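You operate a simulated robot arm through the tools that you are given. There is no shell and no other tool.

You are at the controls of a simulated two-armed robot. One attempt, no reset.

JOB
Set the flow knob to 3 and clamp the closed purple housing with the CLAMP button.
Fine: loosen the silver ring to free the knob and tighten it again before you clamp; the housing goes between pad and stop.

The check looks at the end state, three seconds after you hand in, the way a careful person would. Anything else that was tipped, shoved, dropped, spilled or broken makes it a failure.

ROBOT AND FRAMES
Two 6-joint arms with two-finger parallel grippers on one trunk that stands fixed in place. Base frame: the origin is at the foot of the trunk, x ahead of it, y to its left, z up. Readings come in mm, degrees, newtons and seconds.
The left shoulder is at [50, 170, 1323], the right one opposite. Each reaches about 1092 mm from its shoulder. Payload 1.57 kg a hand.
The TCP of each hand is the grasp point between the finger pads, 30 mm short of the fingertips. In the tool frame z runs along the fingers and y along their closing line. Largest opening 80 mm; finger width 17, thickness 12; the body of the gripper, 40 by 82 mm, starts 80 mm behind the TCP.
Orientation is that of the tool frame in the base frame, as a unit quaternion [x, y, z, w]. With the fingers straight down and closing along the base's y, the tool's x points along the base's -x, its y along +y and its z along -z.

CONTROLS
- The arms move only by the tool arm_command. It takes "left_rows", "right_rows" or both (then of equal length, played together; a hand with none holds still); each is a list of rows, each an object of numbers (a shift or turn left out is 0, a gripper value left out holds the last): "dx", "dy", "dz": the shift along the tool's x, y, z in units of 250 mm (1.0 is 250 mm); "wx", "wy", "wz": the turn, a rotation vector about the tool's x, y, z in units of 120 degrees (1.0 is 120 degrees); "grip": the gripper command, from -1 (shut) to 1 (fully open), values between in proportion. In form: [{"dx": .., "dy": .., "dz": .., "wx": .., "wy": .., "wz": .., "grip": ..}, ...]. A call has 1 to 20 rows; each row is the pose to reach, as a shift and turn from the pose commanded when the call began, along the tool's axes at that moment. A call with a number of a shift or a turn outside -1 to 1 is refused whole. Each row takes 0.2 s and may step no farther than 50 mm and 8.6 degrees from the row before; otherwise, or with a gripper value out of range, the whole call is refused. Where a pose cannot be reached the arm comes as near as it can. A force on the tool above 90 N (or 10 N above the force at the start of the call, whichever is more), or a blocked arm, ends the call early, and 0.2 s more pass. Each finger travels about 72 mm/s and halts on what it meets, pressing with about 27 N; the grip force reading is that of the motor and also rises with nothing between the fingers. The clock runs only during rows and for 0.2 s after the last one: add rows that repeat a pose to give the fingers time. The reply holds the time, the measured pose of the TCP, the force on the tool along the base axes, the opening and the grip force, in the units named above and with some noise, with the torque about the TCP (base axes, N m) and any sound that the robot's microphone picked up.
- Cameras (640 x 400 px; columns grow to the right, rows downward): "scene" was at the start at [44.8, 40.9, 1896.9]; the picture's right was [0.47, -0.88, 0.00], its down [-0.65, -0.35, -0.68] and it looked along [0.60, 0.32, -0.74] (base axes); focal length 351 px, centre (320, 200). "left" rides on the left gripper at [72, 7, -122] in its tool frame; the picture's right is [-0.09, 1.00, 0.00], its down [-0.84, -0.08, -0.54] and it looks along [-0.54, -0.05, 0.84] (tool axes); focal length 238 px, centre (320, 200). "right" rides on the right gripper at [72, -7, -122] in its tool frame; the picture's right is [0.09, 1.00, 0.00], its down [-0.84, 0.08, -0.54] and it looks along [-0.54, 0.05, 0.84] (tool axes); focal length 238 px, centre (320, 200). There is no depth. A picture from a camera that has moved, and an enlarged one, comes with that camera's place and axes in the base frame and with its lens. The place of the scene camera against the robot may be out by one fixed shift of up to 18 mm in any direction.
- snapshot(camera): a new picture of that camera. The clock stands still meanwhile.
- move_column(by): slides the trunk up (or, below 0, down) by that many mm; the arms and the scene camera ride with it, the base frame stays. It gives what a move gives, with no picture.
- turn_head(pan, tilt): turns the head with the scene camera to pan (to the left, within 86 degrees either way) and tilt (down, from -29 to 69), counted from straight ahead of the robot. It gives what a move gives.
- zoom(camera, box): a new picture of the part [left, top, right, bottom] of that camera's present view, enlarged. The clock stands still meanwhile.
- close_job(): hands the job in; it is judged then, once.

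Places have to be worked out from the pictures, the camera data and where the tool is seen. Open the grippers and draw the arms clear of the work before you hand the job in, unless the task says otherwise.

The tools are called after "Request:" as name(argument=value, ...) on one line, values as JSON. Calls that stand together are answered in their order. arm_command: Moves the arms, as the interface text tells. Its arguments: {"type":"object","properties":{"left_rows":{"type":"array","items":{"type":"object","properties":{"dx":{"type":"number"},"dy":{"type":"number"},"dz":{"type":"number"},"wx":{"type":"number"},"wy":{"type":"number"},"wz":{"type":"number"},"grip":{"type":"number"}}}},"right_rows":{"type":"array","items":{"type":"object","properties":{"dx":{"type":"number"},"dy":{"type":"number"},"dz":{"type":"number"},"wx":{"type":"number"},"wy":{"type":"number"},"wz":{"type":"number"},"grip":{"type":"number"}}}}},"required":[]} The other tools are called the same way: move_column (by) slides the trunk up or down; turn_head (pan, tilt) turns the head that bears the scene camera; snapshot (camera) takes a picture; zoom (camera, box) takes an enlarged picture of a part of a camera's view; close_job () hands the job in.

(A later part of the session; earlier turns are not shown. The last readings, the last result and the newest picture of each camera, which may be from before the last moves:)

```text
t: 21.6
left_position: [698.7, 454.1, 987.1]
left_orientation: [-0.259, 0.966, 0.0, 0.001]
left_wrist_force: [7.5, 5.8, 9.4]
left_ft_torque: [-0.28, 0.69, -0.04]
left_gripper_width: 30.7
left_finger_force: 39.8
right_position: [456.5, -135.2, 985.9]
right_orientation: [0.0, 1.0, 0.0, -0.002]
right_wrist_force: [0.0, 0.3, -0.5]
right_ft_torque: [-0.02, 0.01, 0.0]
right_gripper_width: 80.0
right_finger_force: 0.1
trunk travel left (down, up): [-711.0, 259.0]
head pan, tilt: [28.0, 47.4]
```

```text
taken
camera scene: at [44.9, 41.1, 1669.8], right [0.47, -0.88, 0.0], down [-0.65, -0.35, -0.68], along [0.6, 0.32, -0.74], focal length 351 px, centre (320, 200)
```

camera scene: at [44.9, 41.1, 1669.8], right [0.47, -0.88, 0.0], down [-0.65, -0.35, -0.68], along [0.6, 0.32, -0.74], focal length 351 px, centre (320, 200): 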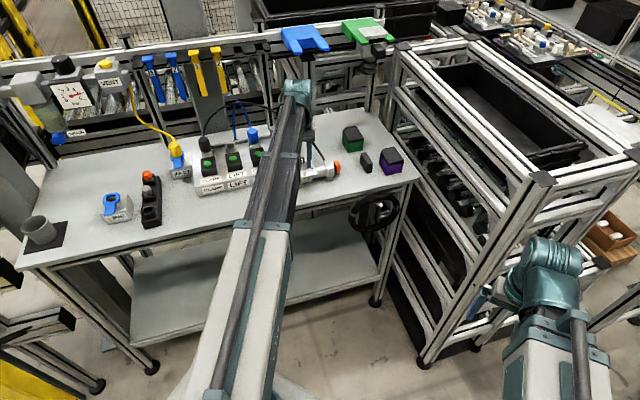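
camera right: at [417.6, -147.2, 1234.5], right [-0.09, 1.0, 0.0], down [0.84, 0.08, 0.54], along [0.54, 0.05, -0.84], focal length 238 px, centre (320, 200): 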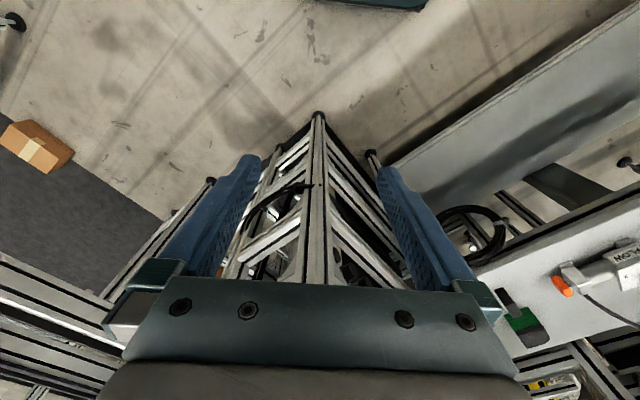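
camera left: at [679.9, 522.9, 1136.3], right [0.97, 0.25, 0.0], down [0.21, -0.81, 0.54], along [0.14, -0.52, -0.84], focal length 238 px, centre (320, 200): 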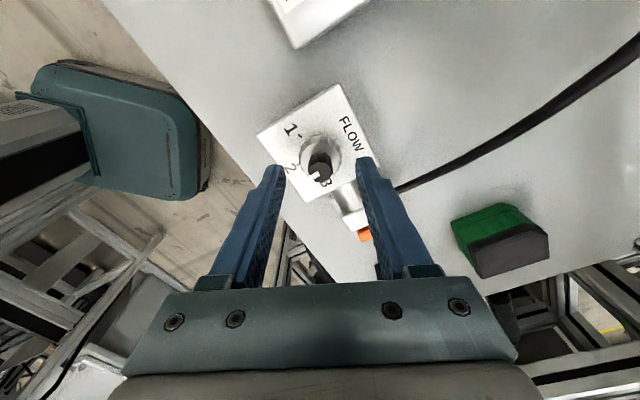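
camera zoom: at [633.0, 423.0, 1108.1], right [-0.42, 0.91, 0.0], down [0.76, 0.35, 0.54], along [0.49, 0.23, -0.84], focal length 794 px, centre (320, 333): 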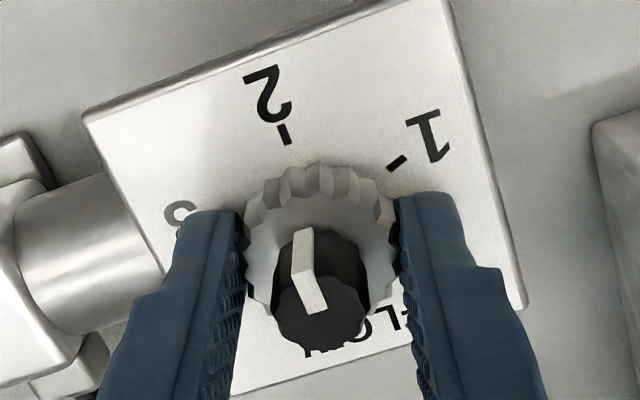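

The ring has turned 100°, and there is a small upward force as it rises on its thread. I'll release, lift off the ring, and rotate the hand back over the knob.

Request:
arm_command(left_rows=[{"grip": 0.2}, {"grip": 0.2}])

Request:
move_column(by=20)

Request:
arm_command(left_rows=[{"wz": 0.065}, {"wz": 0.13}, {"wz": 0.195}, {"wz": 0.26}, {"wz": 0.325}, {"wz": 0.39}, {"wz": 0.455}, {"wz": 0.52}, {"wz": 0.585}])

Request:
zoom(camera="left", box=[240, 90, 400, 210])

```text
t: 22.2
left_position: [698.5, 453.1, 986.7]
left_orientation: [-0.259, 0.966, 0.0, -0.001]
left_wrist_force: [-0.1, 0.5, -0.2]
left_ft_torque: [0.04, -0.02, 0.03]
left_gripper_width: 47.8
left_finger_force: 0.1
right_position: [456.8, -136.4, 986.0]
right_orientation: [0.0, 1.0, 0.0, 0.0]
right_wrist_force: [-0.1, 0.4, 0.5]
right_ft_torque: [-0.03, -0.02, -0.01]
right_gripper_width: 80.0
right_finger_force: 0.0
trunk travel left (down, up): [-711.0, 259.0]
head pan, tilt: [28.0, 47.4]
```

```text
t: 22.8
left_position: [697.7, 453.0, 1005.0]
left_orientation: [-0.259, 0.966, 0.0, 0.0]
left_wrist_force: [0.4, -0.5, 0.8]
left_ft_torque: [0.0, -0.02, 0.01]
left_gripper_width: 48.1
left_finger_force: 0.0
right_position: [456.3, -135.1, 1005.8]
right_orientation: [0.0, 1.0, 0.001, -0.001]
right_wrist_force: [0.6, 0.4, 0.5]
right_ft_torque: [0.01, -0.03, 0.01]
right_gripper_width: 80.0
right_finger_force: 0.1
trunk travel left (down, up): [-731.0, 239.0]
head pan, tilt: [28.0, 47.4]
```

```text
t: 24.8
left_position: [698.7, 452.9, 1005.7]
left_orientation: [0.345, 0.939, -0.001, 0.001]
left_wrist_force: [-0.7, 0.4, -0.3]
left_ft_torque: [0.01, 0.02, 0.01]
left_gripper_width: 48.1
left_finger_force: 0.2
right_position: [456.6, -136.0, 1005.3]
right_orientation: [0.0, 1.0, 0.0, -0.001]
right_wrist_force: [-0.5, -0.3, 0.9]
right_ft_torque: [0.01, 0.01, -0.01]
right_gripper_width: 80.1
right_finger_force: 0.1
trunk travel left (down, up): [-731.0, 239.0]
head pan, tilt: [28.0, 47.4]
```

```text
3.33 times, centred on (320, 150) of left
camera zoom: at [647.8, 504.3, 1128.2], right [0.71, 0.7, 0.0], down [0.59, -0.6, 0.54], along [0.38, -0.39, -0.84], focal length 794 px, centre (320, 367)
```

zoom: 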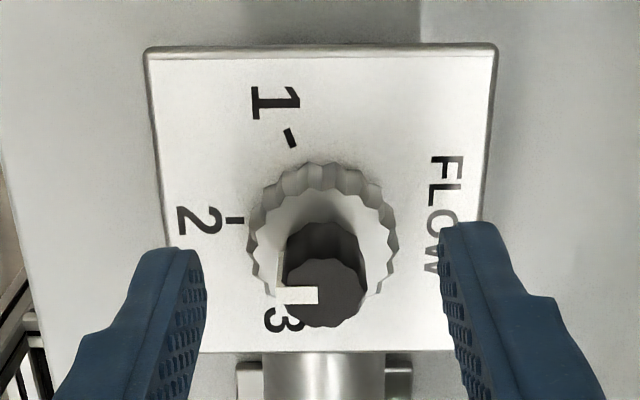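

Closing line is at about 50° and the tips sit just above the ring at z≈975. I'll close on the knob and turn it slightly first to check it is free.

Request:
arm_command(left_rows=[{"grip": -1}, {"grip": -1}, {"grip": -1}, {"wz": -0.05}, {"wz": -0.1}, {"wz": -0.15}])

Request:
zoom(camera="left", box=[240, 90, 400, 210])

```text
t: 26.2
left_position: [699.1, 453.9, 1007.2]
left_orientation: [0.191, 0.982, 0.001, 0.0]
left_wrist_force: [5.8, 6.3, 7.9]
left_ft_torque: [0.24, 0.1, 0.0]
left_gripper_width: 16.2
left_finger_force: 31.4
right_position: [456.1, -135.8, 1005.1]
right_orientation: [0.0, 1.0, 0.0, -0.001]
right_wrist_force: [-1.0, 0.1, -0.6]
right_ft_torque: [0.01, 0.01, 0.0]
right_gripper_width: 80.1
right_finger_force: 0.0
trunk travel left (down, up): [-731.0, 239.0]
head pan, tilt: [28.0, 47.4]
```

```text
3.33 times, centred on (320, 150) of left
camera zoom: at [634.4, 486.3, 1128.2], right [0.46, 0.89, 0.0], down [0.75, -0.39, 0.54], along [0.48, -0.25, -0.84], focal length 794 px, centre (320, 367)
```

zoom: 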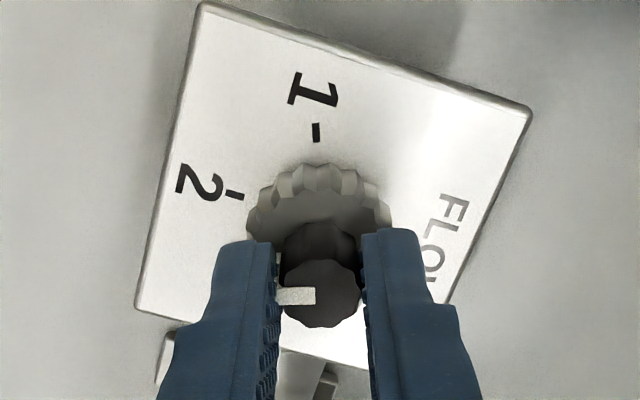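

The knob follows the fingers with no resisting torque, so it is free. I'll turn it another 50° toward 3.

Request:
arm_command(left_rows=[{"wz": -0.05}, {"wz": -0.1}, {"wz": -0.15}, {"wz": -0.2}, {"wz": -0.25}, {"wz": -0.3}, {"wz": -0.35}, {"wz": -0.4}, {"wz": -0.4167}, {"wz": -0.4167}])

Request:
zoom(camera="left", box=[240, 90, 400, 210])

```text
t: 28.4
left_position: [698.8, 453.7, 1005.5]
left_orientation: [-0.24, 0.971, 0.001, 0.0]
left_wrist_force: [1.9, 4.5, 3.1]
left_ft_torque: [0.25, -0.37, -0.3]
left_gripper_width: 16.1
left_finger_force: 31.8
right_position: [456.2, -135.9, 1005.2]
right_orientation: [0.0, 1.0, 0.001, -0.001]
right_wrist_force: [-0.1, -0.4, -0.2]
right_ft_torque: [0.03, 0.0, -0.02]
right_gripper_width: 79.9
right_finger_force: 0.1
trunk travel left (down, up): [-731.0, 239.0]
head pan, tilt: [28.0, 47.4]
```

```text
3.33 times, centred on (320, 150) of left
camera zoom: at [631.4, 425.3, 1128.1], right [-0.38, 0.92, 0.0], down [0.78, 0.32, 0.54], along [0.5, 0.21, -0.84], focal length 794 px, centre (320, 367)
```

zoom: 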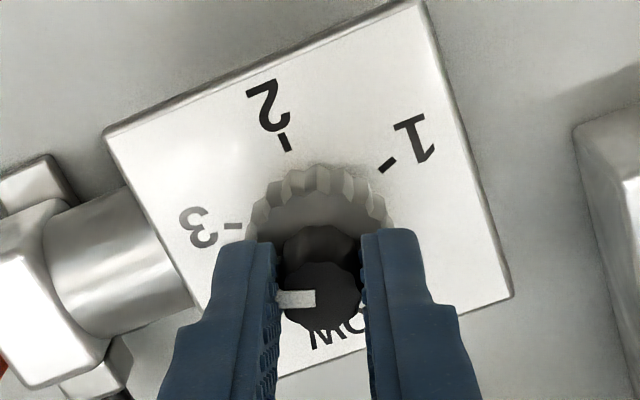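

The pointer now aims at about 292–295°, near tick 3, and a slight resisting torque suggests an end stop. I'll release, rise and check the pointer.

Request:
arm_command(left_rows=[{"grip": 0.2}, {"grip": 0.2}])

Request:
move_column(by=40)

Request:
zoom(camera="left", box=[280, 95, 360, 170])

```text
t: 29.0
left_position: [697.7, 453.5, 1005.5]
left_orientation: [-0.24, 0.971, 0.0, 0.0]
left_wrist_force: [-0.4, 0.9, -0.3]
left_ft_torque: [-0.04, 0.0, 0.01]
left_gripper_width: 48.1
left_finger_force: 0.0
right_position: [456.4, -136.1, 1005.7]
right_orientation: [-0.001, 1.0, 0.0, -0.001]
right_wrist_force: [-0.8, 0.1, 0.3]
right_ft_torque: [0.0, -0.01, 0.0]
right_gripper_width: 79.7
right_finger_force: 0.1
trunk travel left (down, up): [-731.0, 239.0]
head pan, tilt: [28.0, 47.4]
```

```text
t: 29.9
left_position: [698.2, 454.0, 1045.1]
left_orientation: [-0.241, 0.971, 0.0, 0.0]
left_wrist_force: [0.2, -0.3, 0.4]
left_ft_torque: [0.0, -0.01, 0.0]
left_gripper_width: 48.0
left_finger_force: 0.1
right_position: [456.4, -135.4, 1045.4]
right_orientation: [0.0, 1.0, 0.0, -0.001]
right_wrist_force: [-0.5, 1.0, 0.5]
right_ft_torque: [0.04, -0.03, 0.02]
right_gripper_width: 80.0
right_finger_force: 0.1
trunk travel left (down, up): [-771.0, 199.0]
head pan, tilt: [28.0, 47.4]
```

```text
5.33 times, centred on (320, 132) of left
camera zoom: at [631.8, 425.4, 1168.1], right [-0.38, 0.92, 0.0], down [0.78, 0.32, 0.54], along [0.5, 0.21, -0.84], focal length 1271 px, centre (320, 560)
```

zoom: 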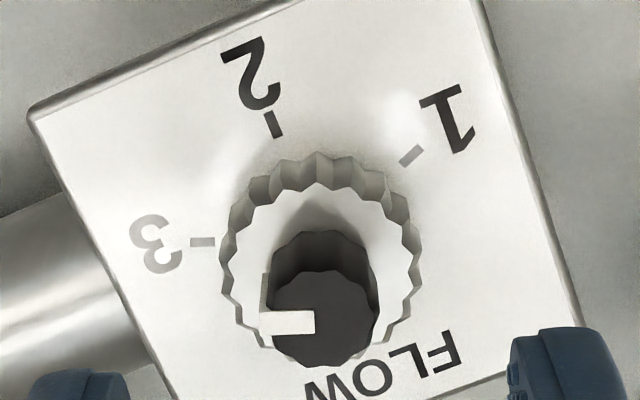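

The pointer is aligned with tick 3 within a degree or two. I'll go back down onto the ring and grip it to tighten.

Request:
move_column(by=-59)

Request:
arm_command(left_rows=[{"grip": -1}, {"grip": -1}, {"grip": -1}, {"wz": 0.05}, {"wz": 0.1}, {"wz": 0.15}, {"wz": 0.2}, {"wz": 0.25}, {"wz": 0.3}, {"wz": 0.35}, {"wz": 0.4}, {"wz": 0.45}, {"wz": 0.5}, {"wz": 0.55}, {"wz": 0.6}, {"wz": 0.65}, {"wz": 0.7}, {"wz": 0.75}])

Request:
zoom(camera="left", box=[240, 100, 400, 220])

```text
t: 30.9
left_position: [697.8, 453.0, 986.4]
left_orientation: [-0.24, 0.971, -0.001, 0.0]
left_wrist_force: [-0.3, -0.1, -0.3]
left_ft_torque: [0.0, -0.04, -0.01]
left_gripper_width: 48.0
left_finger_force: 0.0
right_position: [457.0, -135.8, 986.7]
right_orientation: [0.0, 1.0, 0.001, -0.002]
right_wrist_force: [-0.9, 0.5, -0.5]
right_ft_torque: [0.02, -0.01, -0.02]
right_gripper_width: 80.0
right_finger_force: 0.1
trunk travel left (down, up): [-712.0, 258.0]
head pan, tilt: [28.0, 47.4]
```

```text
t: 34.6
left_position: [699.0, 454.0, 986.6]
left_orientation: [0.517, 0.856, -0.001, 0.001]
left_wrist_force: [3.7, 4.9, 4.0]
left_ft_torque: [-0.27, -0.19, 0.01]
left_gripper_width: 30.7
left_finger_force: 39.9
right_position: [456.8, -134.5, 986.7]
right_orientation: [0.001, 1.0, 0.0, 0.0]
right_wrist_force: [0.1, 1.3, 0.6]
right_ft_torque: [0.02, -0.03, 0.0]
right_gripper_width: 79.9
right_finger_force: 0.1
trunk travel left (down, up): [-712.0, 258.0]
head pan, tilt: [28.0, 47.4]
```

```text
3.33 times, centred on (320, 160) of left
camera zoom: at [670.9, 520.1, 1109.2], right [0.92, 0.38, 0.0], down [0.32, -0.78, 0.54], along [0.21, -0.5, -0.84], focal length 794 px, centre (320, 333)
```

zoom: 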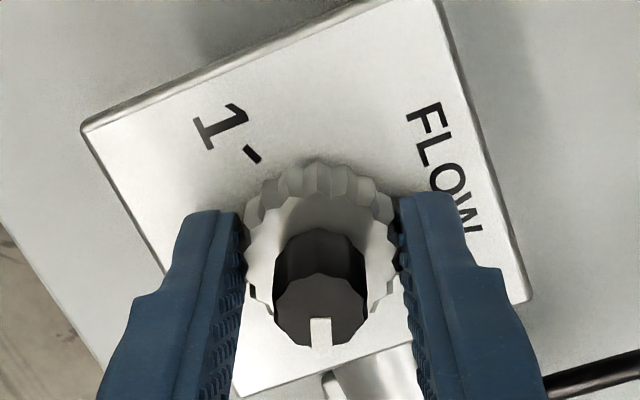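

90° of tightening is done, with no resisting torque and the knob unmoved. I'll continue clockwise in small steps until it tightens.

Request:
arm_command(left_rows=[{"wz": 0.03}, {"wz": 0.06}, {"wz": 0.09}, {"wz": 0.12}, {"wz": 0.12}])

Request:
zoom(camera="left", box=[240, 100, 400, 220])

```text
t: 35.9
left_position: [698.8, 453.2, 987.1]
left_orientation: [0.62, 0.784, -0.001, 0.0]
left_wrist_force: [6.3, 4.1, 4.6]
left_ft_torque: [0.15, -0.16, 0.66]
left_gripper_width: 31.3
left_finger_force: 39.9
right_position: [456.3, -135.5, 987.3]
right_orientation: [0.0, 1.0, 0.0, -0.001]
right_wrist_force: [0.1, -0.9, 1.2]
right_ft_torque: [-0.01, 0.0, -0.02]
right_gripper_width: 80.0
right_finger_force: 0.0
trunk travel left (down, up): [-712.0, 258.0]
head pan, tilt: [28.0, 47.4]
```

```text
3.33 times, centred on (320, 160) of left
camera zoom: at [688.4, 524.5, 1109.0], right [0.99, 0.14, 0.0], down [0.12, -0.83, 0.54], along [0.08, -0.54, -0.84], focal length 794 px, centre (320, 333)
```

zoom: 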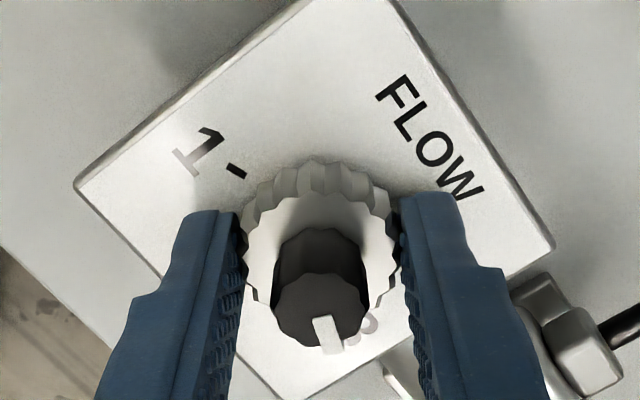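

Torque rose to 0.66 N·m and the fingers began to slip, so the ring is tight. I'll release, rise and re-check the pointer.

Request:
arm_command(left_rows=[{"grip": 0.2}, {"grip": 0.2}])

Request:
move_column(by=65)

Request:
zoom(camera="left", box=[280, 95, 360, 170])

Request:
snapshot(camera="left")

Request:
snapshot(camera="scene")

```text
t: 36.5
left_position: [697.9, 451.9, 986.5]
left_orientation: [0.62, 0.785, 0.001, 0.0]
left_wrist_force: [0.0, 0.5, -0.5]
left_ft_torque: [-0.02, -0.05, 0.02]
left_gripper_width: 47.9
left_finger_force: 0.0
right_position: [456.2, -135.9, 987.3]
right_orientation: [-0.001, 1.0, -0.001, 0.0]
right_wrist_force: [-0.5, -0.9, 0.2]
right_ft_torque: [0.0, -0.01, -0.01]
right_gripper_width: 79.8
right_finger_force: 0.0
trunk travel left (down, up): [-712.0, 258.0]
head pan, tilt: [28.0, 47.4]
```

```text
t: 37.5
left_position: [698.7, 453.8, 1051.3]
left_orientation: [0.62, 0.784, 0.0, 0.001]
left_wrist_force: [-0.5, 0.7, -0.3]
left_ft_torque: [-0.01, -0.01, -0.04]
left_gripper_width: 48.2
left_finger_force: 0.0
right_position: [456.4, -135.0, 1051.6]
right_orientation: [0.0, 1.0, 0.0, 0.0]
right_wrist_force: [0.8, 1.5, 0.3]
right_ft_torque: [-0.03, -0.01, -0.04]
right_gripper_width: 80.2
right_finger_force: 0.1
trunk travel left (down, up): [-777.0, 193.0]
head pan, tilt: [28.0, 47.4]
```

```text
5.33 times, centred on (320, 132) of left
camera zoom: at [688.2, 524.5, 1174.1], right [0.99, 0.14, 0.0], down [0.12, -0.83, 0.54], along [0.08, -0.54, -0.84], focal length 1271 px, centre (320, 560)
```

zoom: 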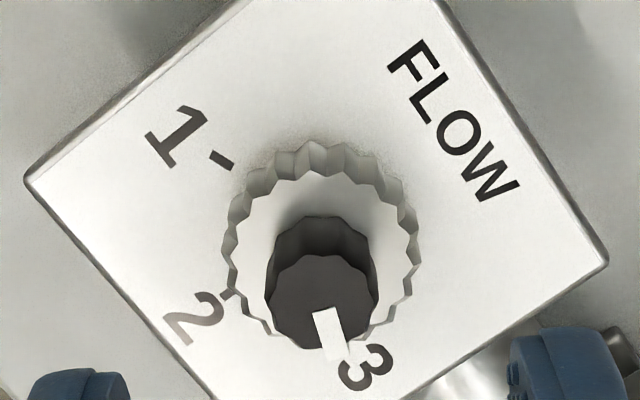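

```text
taken
camera left: at [688.2, 524.5, 1174.1], right [0.99, 0.14, 0.0], down [0.12, -0.83, 0.54], along [0.08, -0.54, -0.84], focal length 238 px, centre (320, 200)
```

left: 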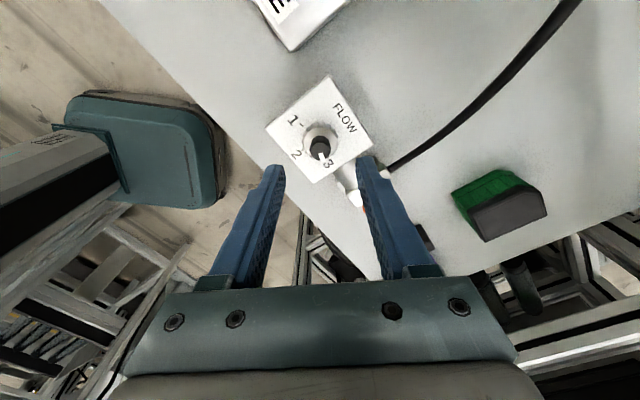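

```text
taken
camera scene: at [45.1, 40.9, 1735.8], right [0.47, -0.88, 0.0], down [-0.65, -0.35, -0.68], along [0.6, 0.32, -0.74], focal length 351 px, centre (320, 200)
```

scene: 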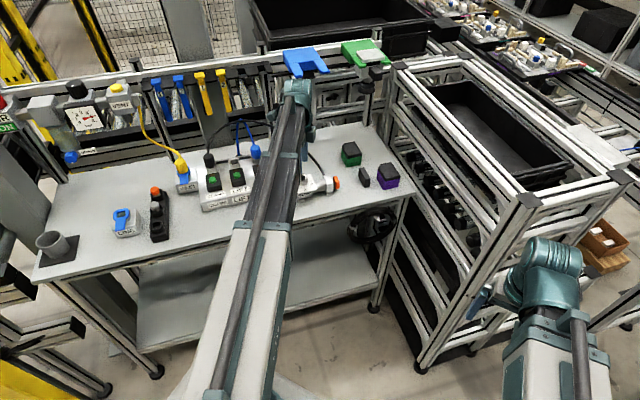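

The ring is tight and the pointer reads about 292° against tick 3 at about 295°. To rule out parallax, I'll swing the camera into the vertical plane through the axis and tick 3.

Request:
arm_command(left_rows=[{"wz": -0.069}, {"wz": -0.139}, {"wz": -0.139}])

Request:
zoom(camera="left", box=[288, 115, 352, 165])

```text
t: 38.3
left_position: [698.6, 452.3, 1052.1]
left_orientation: [0.499, 0.866, 0.0, 0.0]
left_wrist_force: [0.6, 0.5, 0.3]
left_ft_torque: [-0.01, 0.01, -0.02]
left_gripper_width: 47.8
left_finger_force: 0.0
right_position: [456.0, -135.8, 1051.8]
right_orientation: [0.0, 1.0, 0.0, -0.001]
right_wrist_force: [-0.8, -0.1, 0.3]
right_ft_torque: [0.03, -0.02, 0.02]
right_gripper_width: 79.8
right_finger_force: 0.1
trunk travel left (down, up): [-777.0, 193.0]
head pan, tilt: [28.0, 47.4]
```

```text
8.00 times, centred on (320, 140) of left
camera zoom: at [667.9, 518.5, 1174.2], right [0.91, 0.42, 0.0], down [0.35, -0.76, 0.54], along [0.23, -0.49, -0.84], focal length 1907 px, centre (320, 680)
```

zoom: 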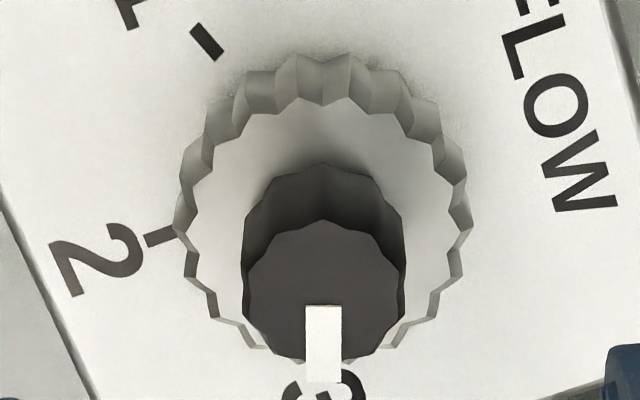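

The stripe lies right over tick 3 in this aligned view, so the knob is on 3 and locked. Next I'll move the left hand along the clamp axis to view the pad, stop and purple housing.

Request:
arm_command(left_rows=[{"dx": -0.157, "dy": 0.026, "grip": 1}, {"dx": -0.314, "dy": 0.052}, {"dx": -0.471, "dy": 0.078}, {"dx": -0.628, "dy": 0.104}])

Request:
snapshot(camera="left")

Request:
snapshot(camera="scene")

```text
t: 39.3
left_position: [800.0, 329.9, 1051.6]
left_orientation: [0.499, 0.866, 0.0, -0.001]
left_wrist_force: [-0.5, -0.5, 0.5]
left_ft_torque: [-0.02, -0.01, -0.01]
left_gripper_width: 80.1
left_finger_force: 0.0
right_position: [456.8, -135.0, 1051.1]
right_orientation: [0.0, 1.0, 0.0, -0.001]
right_wrist_force: [-0.4, 0.2, 0.2]
right_ft_torque: [-0.02, 0.01, 0.01]
right_gripper_width: 79.9
right_finger_force: 0.1
trunk travel left (down, up): [-777.0, 193.0]
head pan, tilt: [28.0, 47.4]
```

```text
taken
camera left: at [769.8, 394.1, 1174.1], right [0.91, 0.42, 0.0], down [0.35, -0.76, 0.54], along [0.23, -0.49, -0.84], focal length 238 px, centre (320, 200)
```

left: 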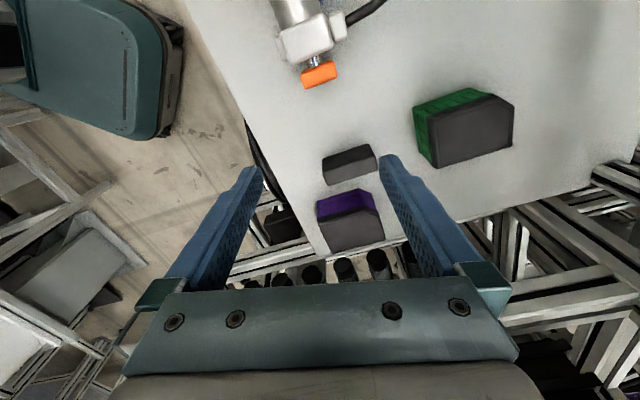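

```text
taken
camera scene: at [45.2, 40.3, 1735.8], right [0.47, -0.88, 0.0], down [-0.65, -0.35, -0.68], along [0.6, 0.32, -0.74], focal length 351 px, centre (320, 200)
```

scene: 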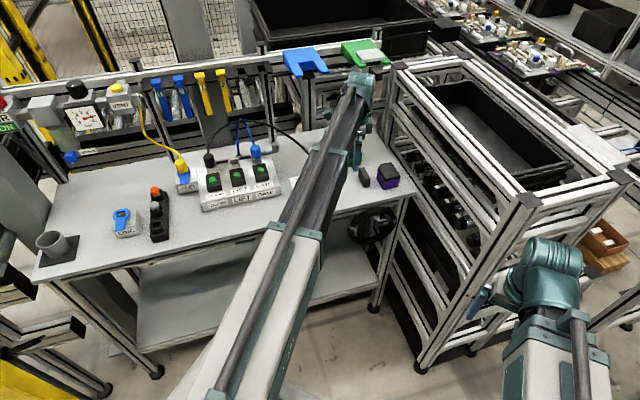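

I can see the pad, stop and purple housing in line. I'll zoom in to measure them.

Request:
zoom(camera="left", box=[260, 20, 420, 120])

Request:
zoom(camera="left", box=[270, 130, 430, 270])

Request:
zoom(camera="scene", box=[320, 130, 420, 220])

```text
4.00 times, centred on (340, 70) of left
camera zoom: at [769.8, 394.1, 1174.1], right [0.91, 0.42, 0.0], down [0.35, -0.76, 0.54], along [0.23, -0.49, -0.84], focal length 953 px, centre (240, 720)
```

zoom: 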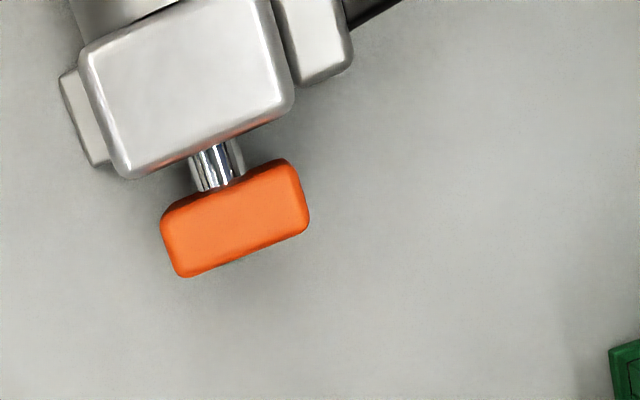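

```text
2.86 times, centred on (350, 200) of left
camera zoom: at [769.8, 394.1, 1174.1], right [0.91, 0.42, 0.0], down [0.35, -0.76, 0.54], along [0.23, -0.49, -0.84], focal length 681 px, centre (234, 200)
```

zoom: 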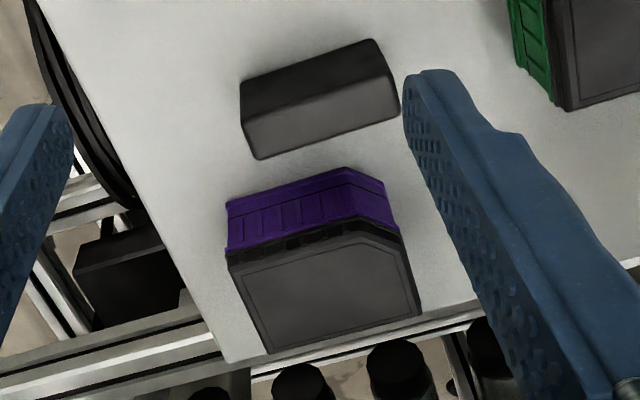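

```text
4.44 times, centred on (370, 175) of scene
camera zoom: at [45.2, 40.3, 1735.8], right [0.47, -0.88, 0.0], down [-0.65, -0.35, -0.68], along [0.6, 0.32, -0.74], focal length 1559 px, centre (98, 311)
```

zoom: 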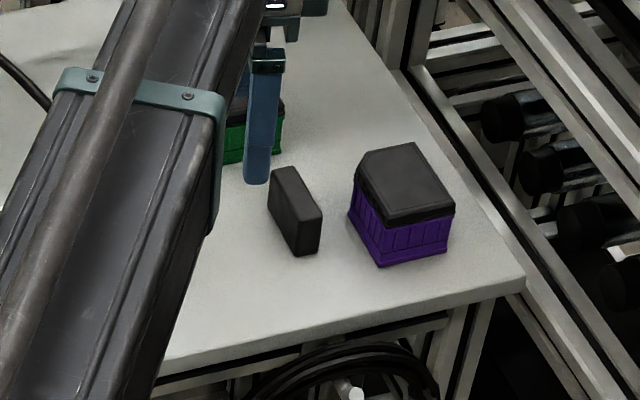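

The stop is 58 mm wide with its face at s1≈377 along the clamp axis, centred at s2≈815 across it. The pad face is at s1≈292 and sits on the same centre line. The purple housing is about 54×72 mm, centred near (885, 239), aligned with the table, and its top is at z≈952. I'll rotate so the fingers close across the clamp axis and move above the housing.

Request:
arm_command(left_rows=[{"dx": -0.125, "dy": 0.029, "wz": -0.0625}, {"dx": -0.25, "dy": 0.058, "wz": -0.125}, {"dx": -0.375, "dy": 0.087, "wz": -0.125}, {"dx": -0.5016, "dy": 0.1168, "wz": -0.125}])

Request:
snapshot(camera="left")

Request:
zoom(camera="left", box=[240, 70, 400, 190])

Request:
snapshot(camera="scene")

```text
t: 40.3
left_position: [888.9, 236.1, 1052.6]
left_orientation: [0.382, 0.924, 0.0, -0.001]
left_wrist_force: [-0.2, 0.8, 0.5]
left_ft_torque: [-0.02, 0.05, -0.02]
left_gripper_width: 79.9
left_finger_force: 0.1
right_position: [456.1, -135.6, 1051.1]
right_orientation: [0.0, 1.0, 0.0, -0.001]
right_wrist_force: [0.7, 0.0, 0.4]
right_ft_torque: [0.02, -0.01, -0.01]
right_gripper_width: 80.1
right_finger_force: 0.0
trunk travel left (down, up): [-777.0, 193.0]
head pan, tilt: [28.0, 47.4]
```

```text
taken
camera left: at [842.0, 290.6, 1174.1], right [0.77, 0.64, 0.0], down [0.54, -0.65, 0.54], along [0.35, -0.42, -0.84], focal length 238 px, centre (320, 200)
```

left: 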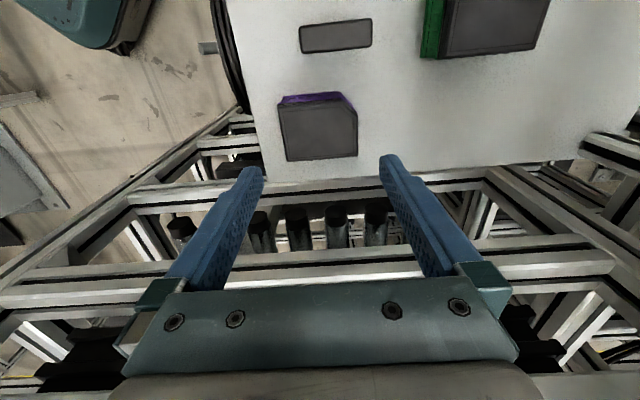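

```text
3.33 times, centred on (320, 130) of left
camera zoom: at [842.0, 290.6, 1174.1], right [0.77, 0.64, 0.0], down [0.54, -0.65, 0.54], along [0.35, -0.42, -0.84], focal length 794 px, centre (320, 433)
```

zoom: 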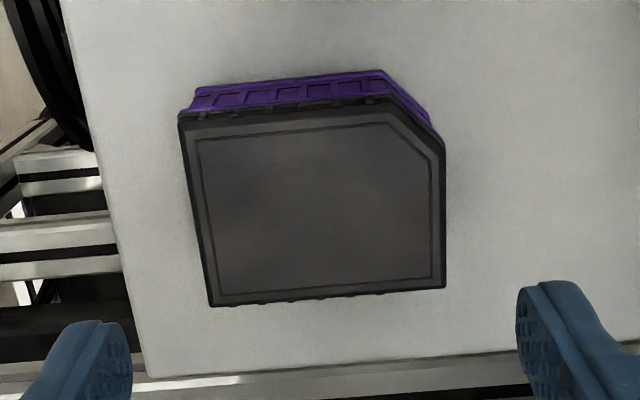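

```text
taken
camera scene: at [45.2, 40.4, 1735.8], right [0.47, -0.88, 0.0], down [-0.65, -0.35, -0.68], along [0.6, 0.32, -0.74], focal length 351 px, centre (320, 200)
```

scene: 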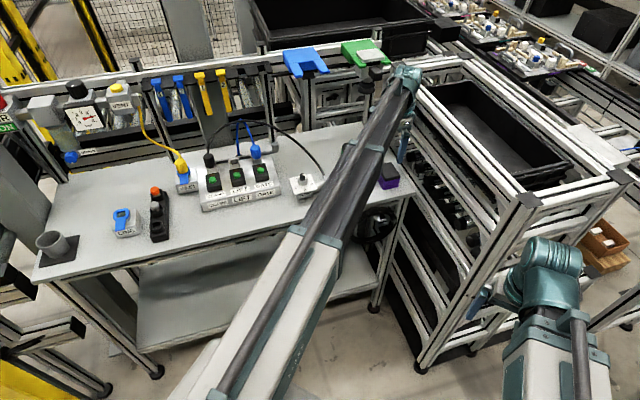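

The housing's long side is about 75 mm, too tight for an 80 mm opening, and its short side is about 57 mm. I'll grip the short side, then turn it 90° so the long side lies in the roughly 85 mm pad–stop gap with the fingers clear of both. I'll rotate the hand in place now; the rack is at s1≥545 and stays clear.

Request:
arm_command(left_rows=[{"dx": 0.0045, "dy": -0.0164, "wz": -0.068}, {"dx": 0.0045, "dy": -0.0164, "wz": -0.136}, {"dx": 0.0045, "dy": -0.0164, "wz": -0.204}, {"dx": 0.0045, "dy": -0.0164, "wz": -0.272}, {"dx": 0.0045, "dy": -0.0164, "wz": -0.34}, {"dx": 0.0045, "dy": -0.0164, "wz": -0.408}, {"dx": 0.0045, "dy": -0.0164, "wz": -0.476}, {"dx": 0.0045, "dy": -0.0164, "wz": -0.544}, {"dx": 0.0045, "dy": -0.0164, "wz": -0.612}, {"dx": 0.0045, "dy": -0.0164, "wz": -0.68}, {"dx": 0.0045, "dy": -0.0164, "wz": -0.75}, {"dx": 0.0045, "dy": -0.0164, "wz": -0.75}])

Request:
snapshot(camera="left")

Request:
snapshot(camera="scene")

```text
t: 42.9
left_position: [884.6, 234.7, 1051.9]
left_orientation: [-0.385, 0.923, 0.0, 0.0]
left_wrist_force: [-0.3, 0.6, 0.4]
left_ft_torque: [0.03, 0.01, -0.01]
left_gripper_width: 80.0
left_finger_force: 0.0
right_position: [456.9, -135.8, 1052.4]
right_orientation: [0.0, 1.0, 0.001, 0.0]
right_wrist_force: [-0.2, 0.6, -0.3]
right_ft_torque: [0.01, -0.01, 0.02]
right_gripper_width: 79.8
right_finger_force: 0.1
trunk travel left (down, up): [-777.0, 193.0]
head pan, tilt: [28.0, 47.4]
```

```text
taken
camera left: at [828.4, 187.8, 1174.1], right [-0.64, 0.77, 0.0], down [0.64, 0.54, 0.54], along [0.42, 0.35, -0.84], focal length 238 px, centre (320, 200)
```

left: 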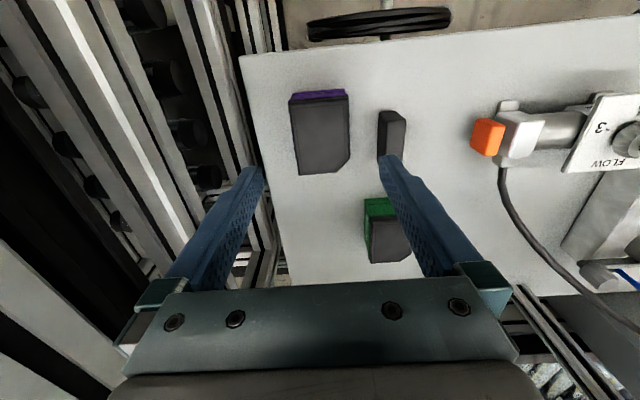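

```text
taken
camera scene: at [44.9, 40.7, 1735.8], right [0.47, -0.88, 0.0], down [-0.65, -0.35, -0.68], along [0.6, 0.32, -0.74], focal length 351 px, centre (320, 200)
```

scene: 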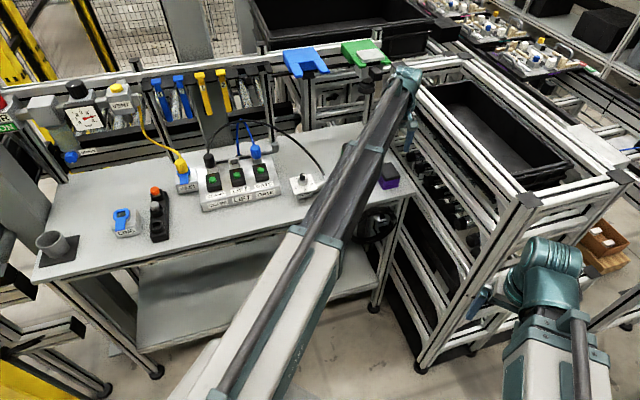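

The housing is centred between the fingers, and the right finger will come down between housing and stop with about 14 mm to spare. I'll lower in stages.

Request:
move_column(by=-70)

Request:
snapshot(camera="left")

Request:
snapshot(camera="scene")

```text
t: 44.0
left_position: [883.7, 236.1, 981.3]
left_orientation: [-0.384, 0.923, 0.0, 0.0]
left_wrist_force: [-0.3, 0.4, 0.0]
left_ft_torque: [0.01, -0.02, -0.04]
left_gripper_width: 79.9
left_finger_force: 0.0
right_position: [456.2, -135.3, 981.1]
right_orientation: [0.001, 1.0, 0.0, -0.002]
right_wrist_force: [-0.6, -0.2, -0.6]
right_ft_torque: [0.02, 0.0, 0.0]
right_gripper_width: 79.9
right_finger_force: 0.1
trunk travel left (down, up): [-707.0, 263.0]
head pan, tilt: [28.0, 47.4]
```

```text
taken
camera left: at [828.2, 187.8, 1104.3], right [-0.64, 0.77, 0.0], down [0.65, 0.54, 0.54], along [0.42, 0.35, -0.84], focal length 238 px, centre (320, 200)
```

left: 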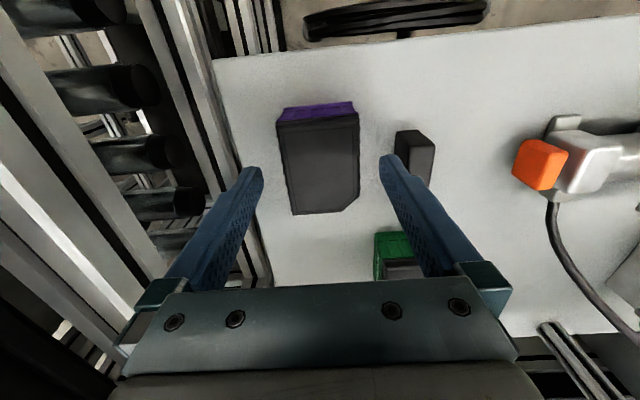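

```text
taken
camera scene: at [44.6, 40.7, 1665.8], right [0.47, -0.88, 0.0], down [-0.65, -0.35, -0.68], along [0.6, 0.32, -0.74], focal length 351 px, centre (320, 200)
```

scene: 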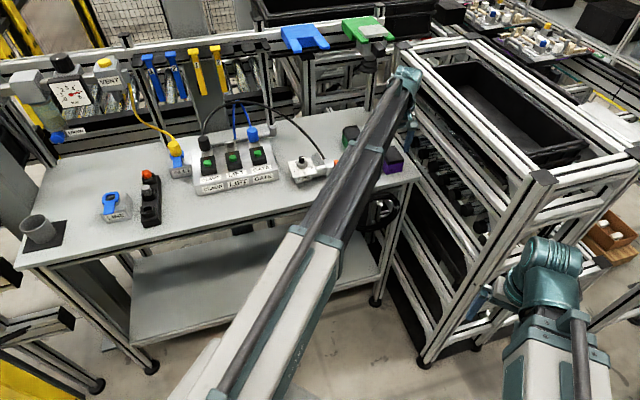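

Still centred. I'll lower the last 45 mm so the tips end near z≈906, just above the table.

Request:
move_column(by=-45)

Request:
snapshot(camera="left")

```text
t: 44.9
left_position: [883.6, 235.0, 936.5]
left_orientation: [-0.384, 0.923, -0.001, 0.0]
left_wrist_force: [-0.4, -0.5, 0.2]
left_ft_torque: [0.02, 0.01, -0.02]
left_gripper_width: 80.0
left_finger_force: 0.0
right_position: [456.6, -135.7, 936.9]
right_orientation: [0.0, 1.0, 0.0, -0.001]
right_wrist_force: [0.8, 1.4, -0.5]
right_ft_torque: [0.02, -0.01, -0.01]
right_gripper_width: 80.3
right_finger_force: 0.1
trunk travel left (down, up): [-662.0, 308.0]
head pan, tilt: [28.0, 47.4]
```

```text
taken
camera left: at [828.2, 187.8, 1059.3], right [-0.64, 0.77, 0.0], down [0.65, 0.54, 0.54], along [0.42, 0.35, -0.84], focal length 238 px, centre (320, 200)
```

left: 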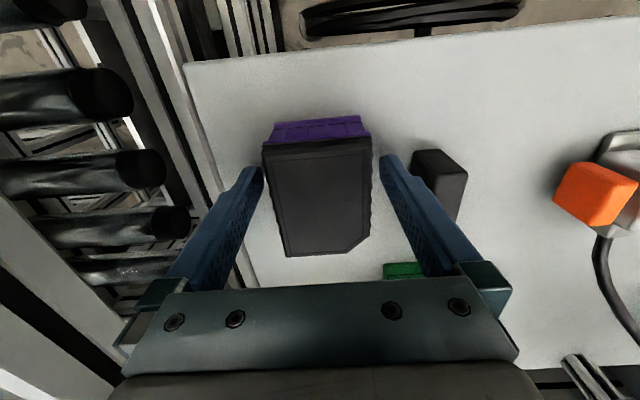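

The fingers straddle the housing on both sides. I'll close on it gently.

Request:
arm_command(left_rows=[{"grip": 0.7}, {"grip": 0.55}, {"grip": 0.45}, {"grip": 0.35}, {"grip": -1}, {"grip": -1}, {"grip": -1}])

Request:
snapshot(camera="left")

```text
t: 46.5
left_position: [884.4, 234.6, 936.8]
left_orientation: [-0.384, 0.924, -0.001, 0.0]
left_wrist_force: [-0.5, 0.2, 0.7]
left_ft_torque: [0.02, -0.03, 0.01]
left_gripper_width: 54.1
left_finger_force: 27.1
right_position: [456.3, -134.7, 936.8]
right_orientation: [0.0, 1.0, 0.0, -0.001]
right_wrist_force: [-0.2, 0.3, 0.1]
right_ft_torque: [0.0, 0.0, -0.01]
right_gripper_width: 79.8
right_finger_force: 0.1
trunk travel left (down, up): [-662.0, 308.0]
head pan, tilt: [28.0, 47.4]
```

```text
taken
camera left: at [828.3, 187.9, 1059.2], right [-0.64, 0.77, 0.0], down [0.65, 0.54, 0.54], along [0.42, 0.35, -0.84], focal length 238 px, centre (320, 200)
```

left: 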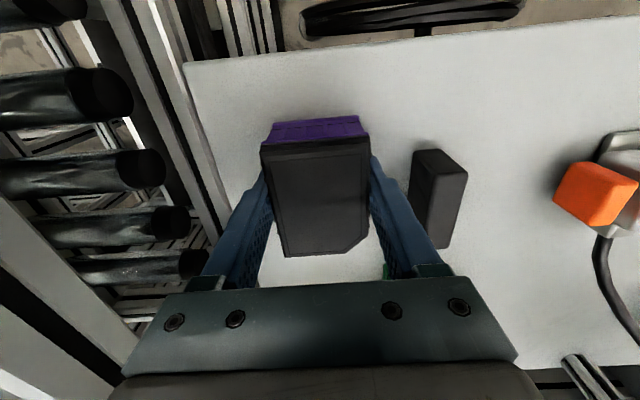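

Gripped at 54.1 mm with firm contact. I'll lift 66 mm to clear the stop, which is 37 mm high, and check the grip.

Request:
move_column(by=8)

Request:
snapshot(camera="left")

Request:
move_column(by=62)

Request:
snapshot(camera="left")

Request:
snapshot(camera="scene")

```text
t: 47.0
left_position: [885.1, 235.1, 944.6]
left_orientation: [-0.383, 0.924, 0.0, 0.0]
left_wrist_force: [-0.1, -0.2, -1.7]
left_ft_torque: [-0.01, 0.02, 0.02]
left_gripper_width: 53.7
left_finger_force: 26.6
right_position: [456.4, -136.1, 944.5]
right_orientation: [0.0, 1.0, 0.0, -0.001]
right_wrist_force: [0.7, 0.4, -0.4]
right_ft_torque: [0.04, -0.01, 0.0]
right_gripper_width: 80.1
right_finger_force: 0.0
trunk travel left (down, up): [-670.0, 300.0]
head pan, tilt: [28.0, 47.4]
```

```text
taken
camera left: at [828.6, 187.8, 1066.9], right [-0.64, 0.77, 0.0], down [0.65, 0.54, 0.54], along [0.42, 0.35, -0.84], focal length 238 px, centre (320, 200)
```

left: 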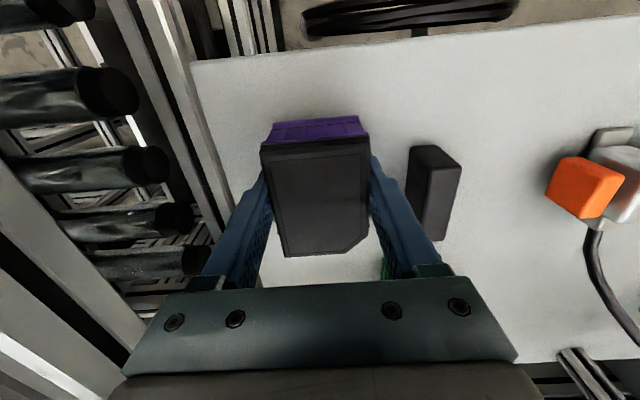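

```text
t: 48.0
left_position: [884.4, 234.0, 1005.5]
left_orientation: [-0.383, 0.924, 0.0, 0.0]
left_wrist_force: [-0.1, -0.3, -2.6]
left_ft_torque: [-0.02, 0.04, 0.0]
left_gripper_width: 53.8
left_finger_force: 26.5
right_position: [457.2, -135.2, 1006.1]
right_orientation: [-0.001, 1.0, 0.0, -0.002]
right_wrist_force: [0.2, -1.0, -0.1]
right_ft_torque: [0.01, -0.05, 0.02]
right_gripper_width: 80.0
right_finger_force: 0.1
trunk travel left (down, up): [-732.0, 238.0]
head pan, tilt: [28.0, 47.4]
```

```text
taken
camera left: at [828.7, 187.9, 1128.9], right [-0.64, 0.77, 0.0], down [0.65, 0.54, 0.54], along [0.42, 0.35, -0.84], focal length 238 px, centre (320, 200)
```

left: 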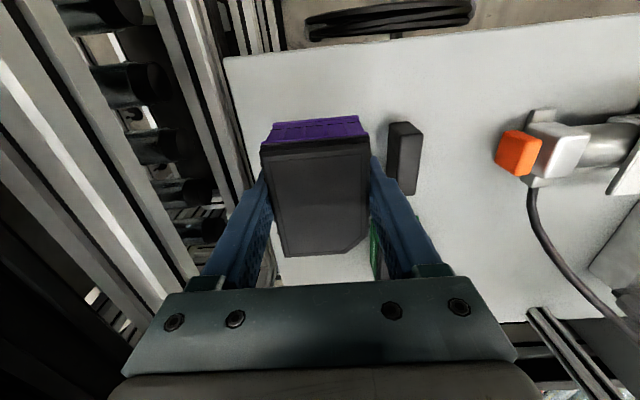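

```text
taken
camera scene: at [45.3, 40.8, 1690.8], right [0.47, -0.88, 0.0], down [-0.65, -0.35, -0.68], along [0.6, 0.32, -0.74], focal length 351 px, centre (320, 200)
```

scene: 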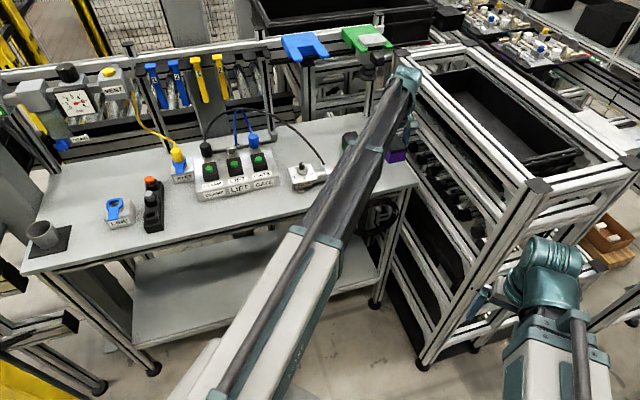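

The housing hangs securely with its bottom at z≈969, above the stop and pad. I'll carry it over the gap while turning it 90° clockwise.

Request:
arm_command(left_rows=[{"dx": -0.008, "dy": 0.042, "wz": 0.0625}, {"dx": -0.016, "dy": 0.085, "wz": 0.125}, {"dx": -0.024, "dy": 0.127, "wz": 0.1875}, {"dx": -0.032, "dy": 0.17, "wz": 0.25}, {"dx": -0.04, "dy": 0.212, "wz": 0.3125}, {"dx": -0.048, "dy": 0.255, "wz": 0.375}, {"dx": -0.056, "dy": 0.297, "wz": 0.4375}, {"dx": -0.064, "dy": 0.34, "wz": 0.5}, {"dx": -0.072, "dy": 0.382, "wz": 0.5625}, {"dx": -0.08, "dy": 0.424, "wz": 0.625}, {"dx": -0.088, "dy": 0.467, "wz": 0.6875}, {"dx": -0.096, "dy": 0.509, "wz": 0.75}, {"dx": -0.096, "dy": 0.509, "wz": 0.75}])

Request:
snapshot(camera="left")

Request:
snapshot(camera="scene")

Request:
zoom(camera="scene", box=[290, 120, 410, 210])

```text
t: 50.8
left_position: [810.4, 342.1, 1006.5]
left_orientation: [0.383, 0.924, 0.0, 0.0]
left_wrist_force: [0.4, 0.4, -1.3]
left_ft_torque: [0.0, 0.01, 0.0]
left_gripper_width: 53.5
left_finger_force: 27.4
right_position: [456.7, -135.6, 1006.4]
right_orientation: [0.0, 1.0, 0.0, -0.001]
right_wrist_force: [-0.6, 0.8, 0.4]
right_ft_torque: [0.04, -0.01, -0.02]
right_gripper_width: 79.8
right_finger_force: 0.0
trunk travel left (down, up): [-732.0, 238.0]
head pan, tilt: [28.0, 47.4]
```

```text
taken
camera left: at [764.3, 396.4, 1129.1], right [0.77, 0.64, 0.0], down [0.54, -0.65, 0.54], along [0.35, -0.42, -0.84], focal length 238 px, centre (320, 200)
```

left: 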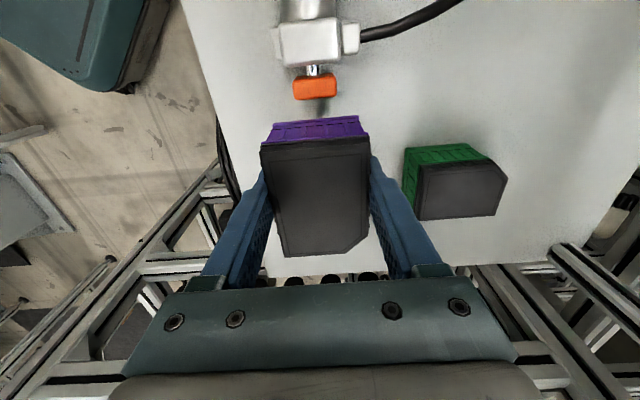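

```text
taken
camera scene: at [45.0, 40.8, 1690.8], right [0.47, -0.88, 0.0], down [-0.65, -0.35, -0.68], along [0.6, 0.32, -0.74], focal length 351 px, centre (320, 200)
```

scene: 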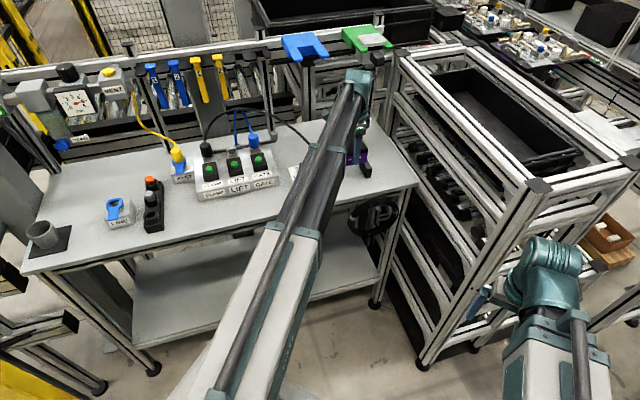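

```text
4.44 times, centred on (350, 165) of scene
camera zoom: at [45.0, 40.8, 1690.8], right [0.47, -0.88, 0.0], down [-0.65, -0.35, -0.68], along [0.6, 0.32, -0.74], focal length 1559 px, centre (187, 356)
```

zoom: 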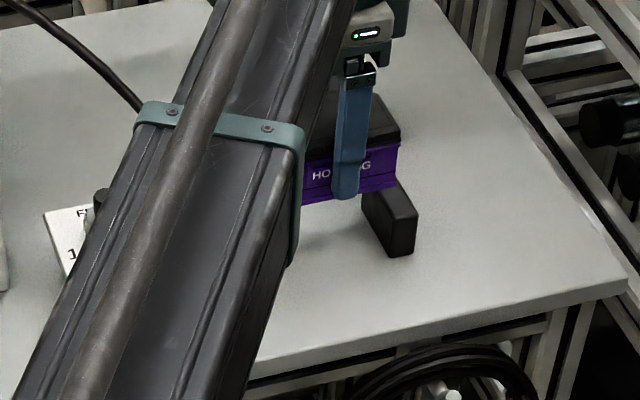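

I'll zoom in to compare the housing's pad-side edge with the pad front before lowering.

Request:
zoom(camera="left", box=[250, 50, 390, 150])

Request:
zoom(camera="left", box=[240, 160, 400, 270])

```text
4.00 times, centred on (320, 100) of left
camera zoom: at [764.3, 396.4, 1129.1], right [0.77, 0.64, 0.0], down [0.54, -0.65, 0.54], along [0.35, -0.42, -0.84], focal length 953 px, centre (320, 600)
```

zoom: 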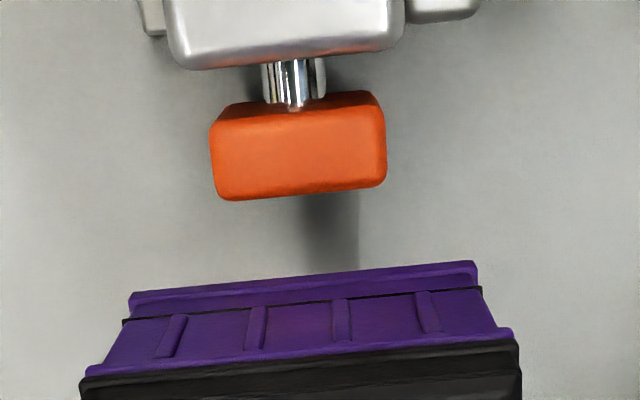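

```text
3.64 times, centred on (320, 215) of left
camera zoom: at [764.3, 396.4, 1129.1], right [0.77, 0.64, 0.0], down [0.54, -0.65, 0.54], along [0.35, -0.42, -0.84], focal length 867 px, centre (320, 146)
```

zoom: 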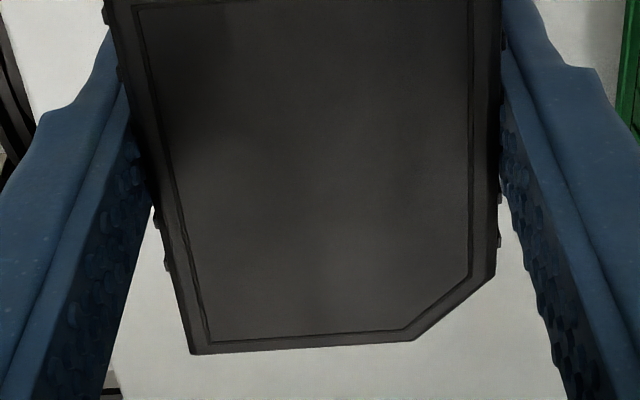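

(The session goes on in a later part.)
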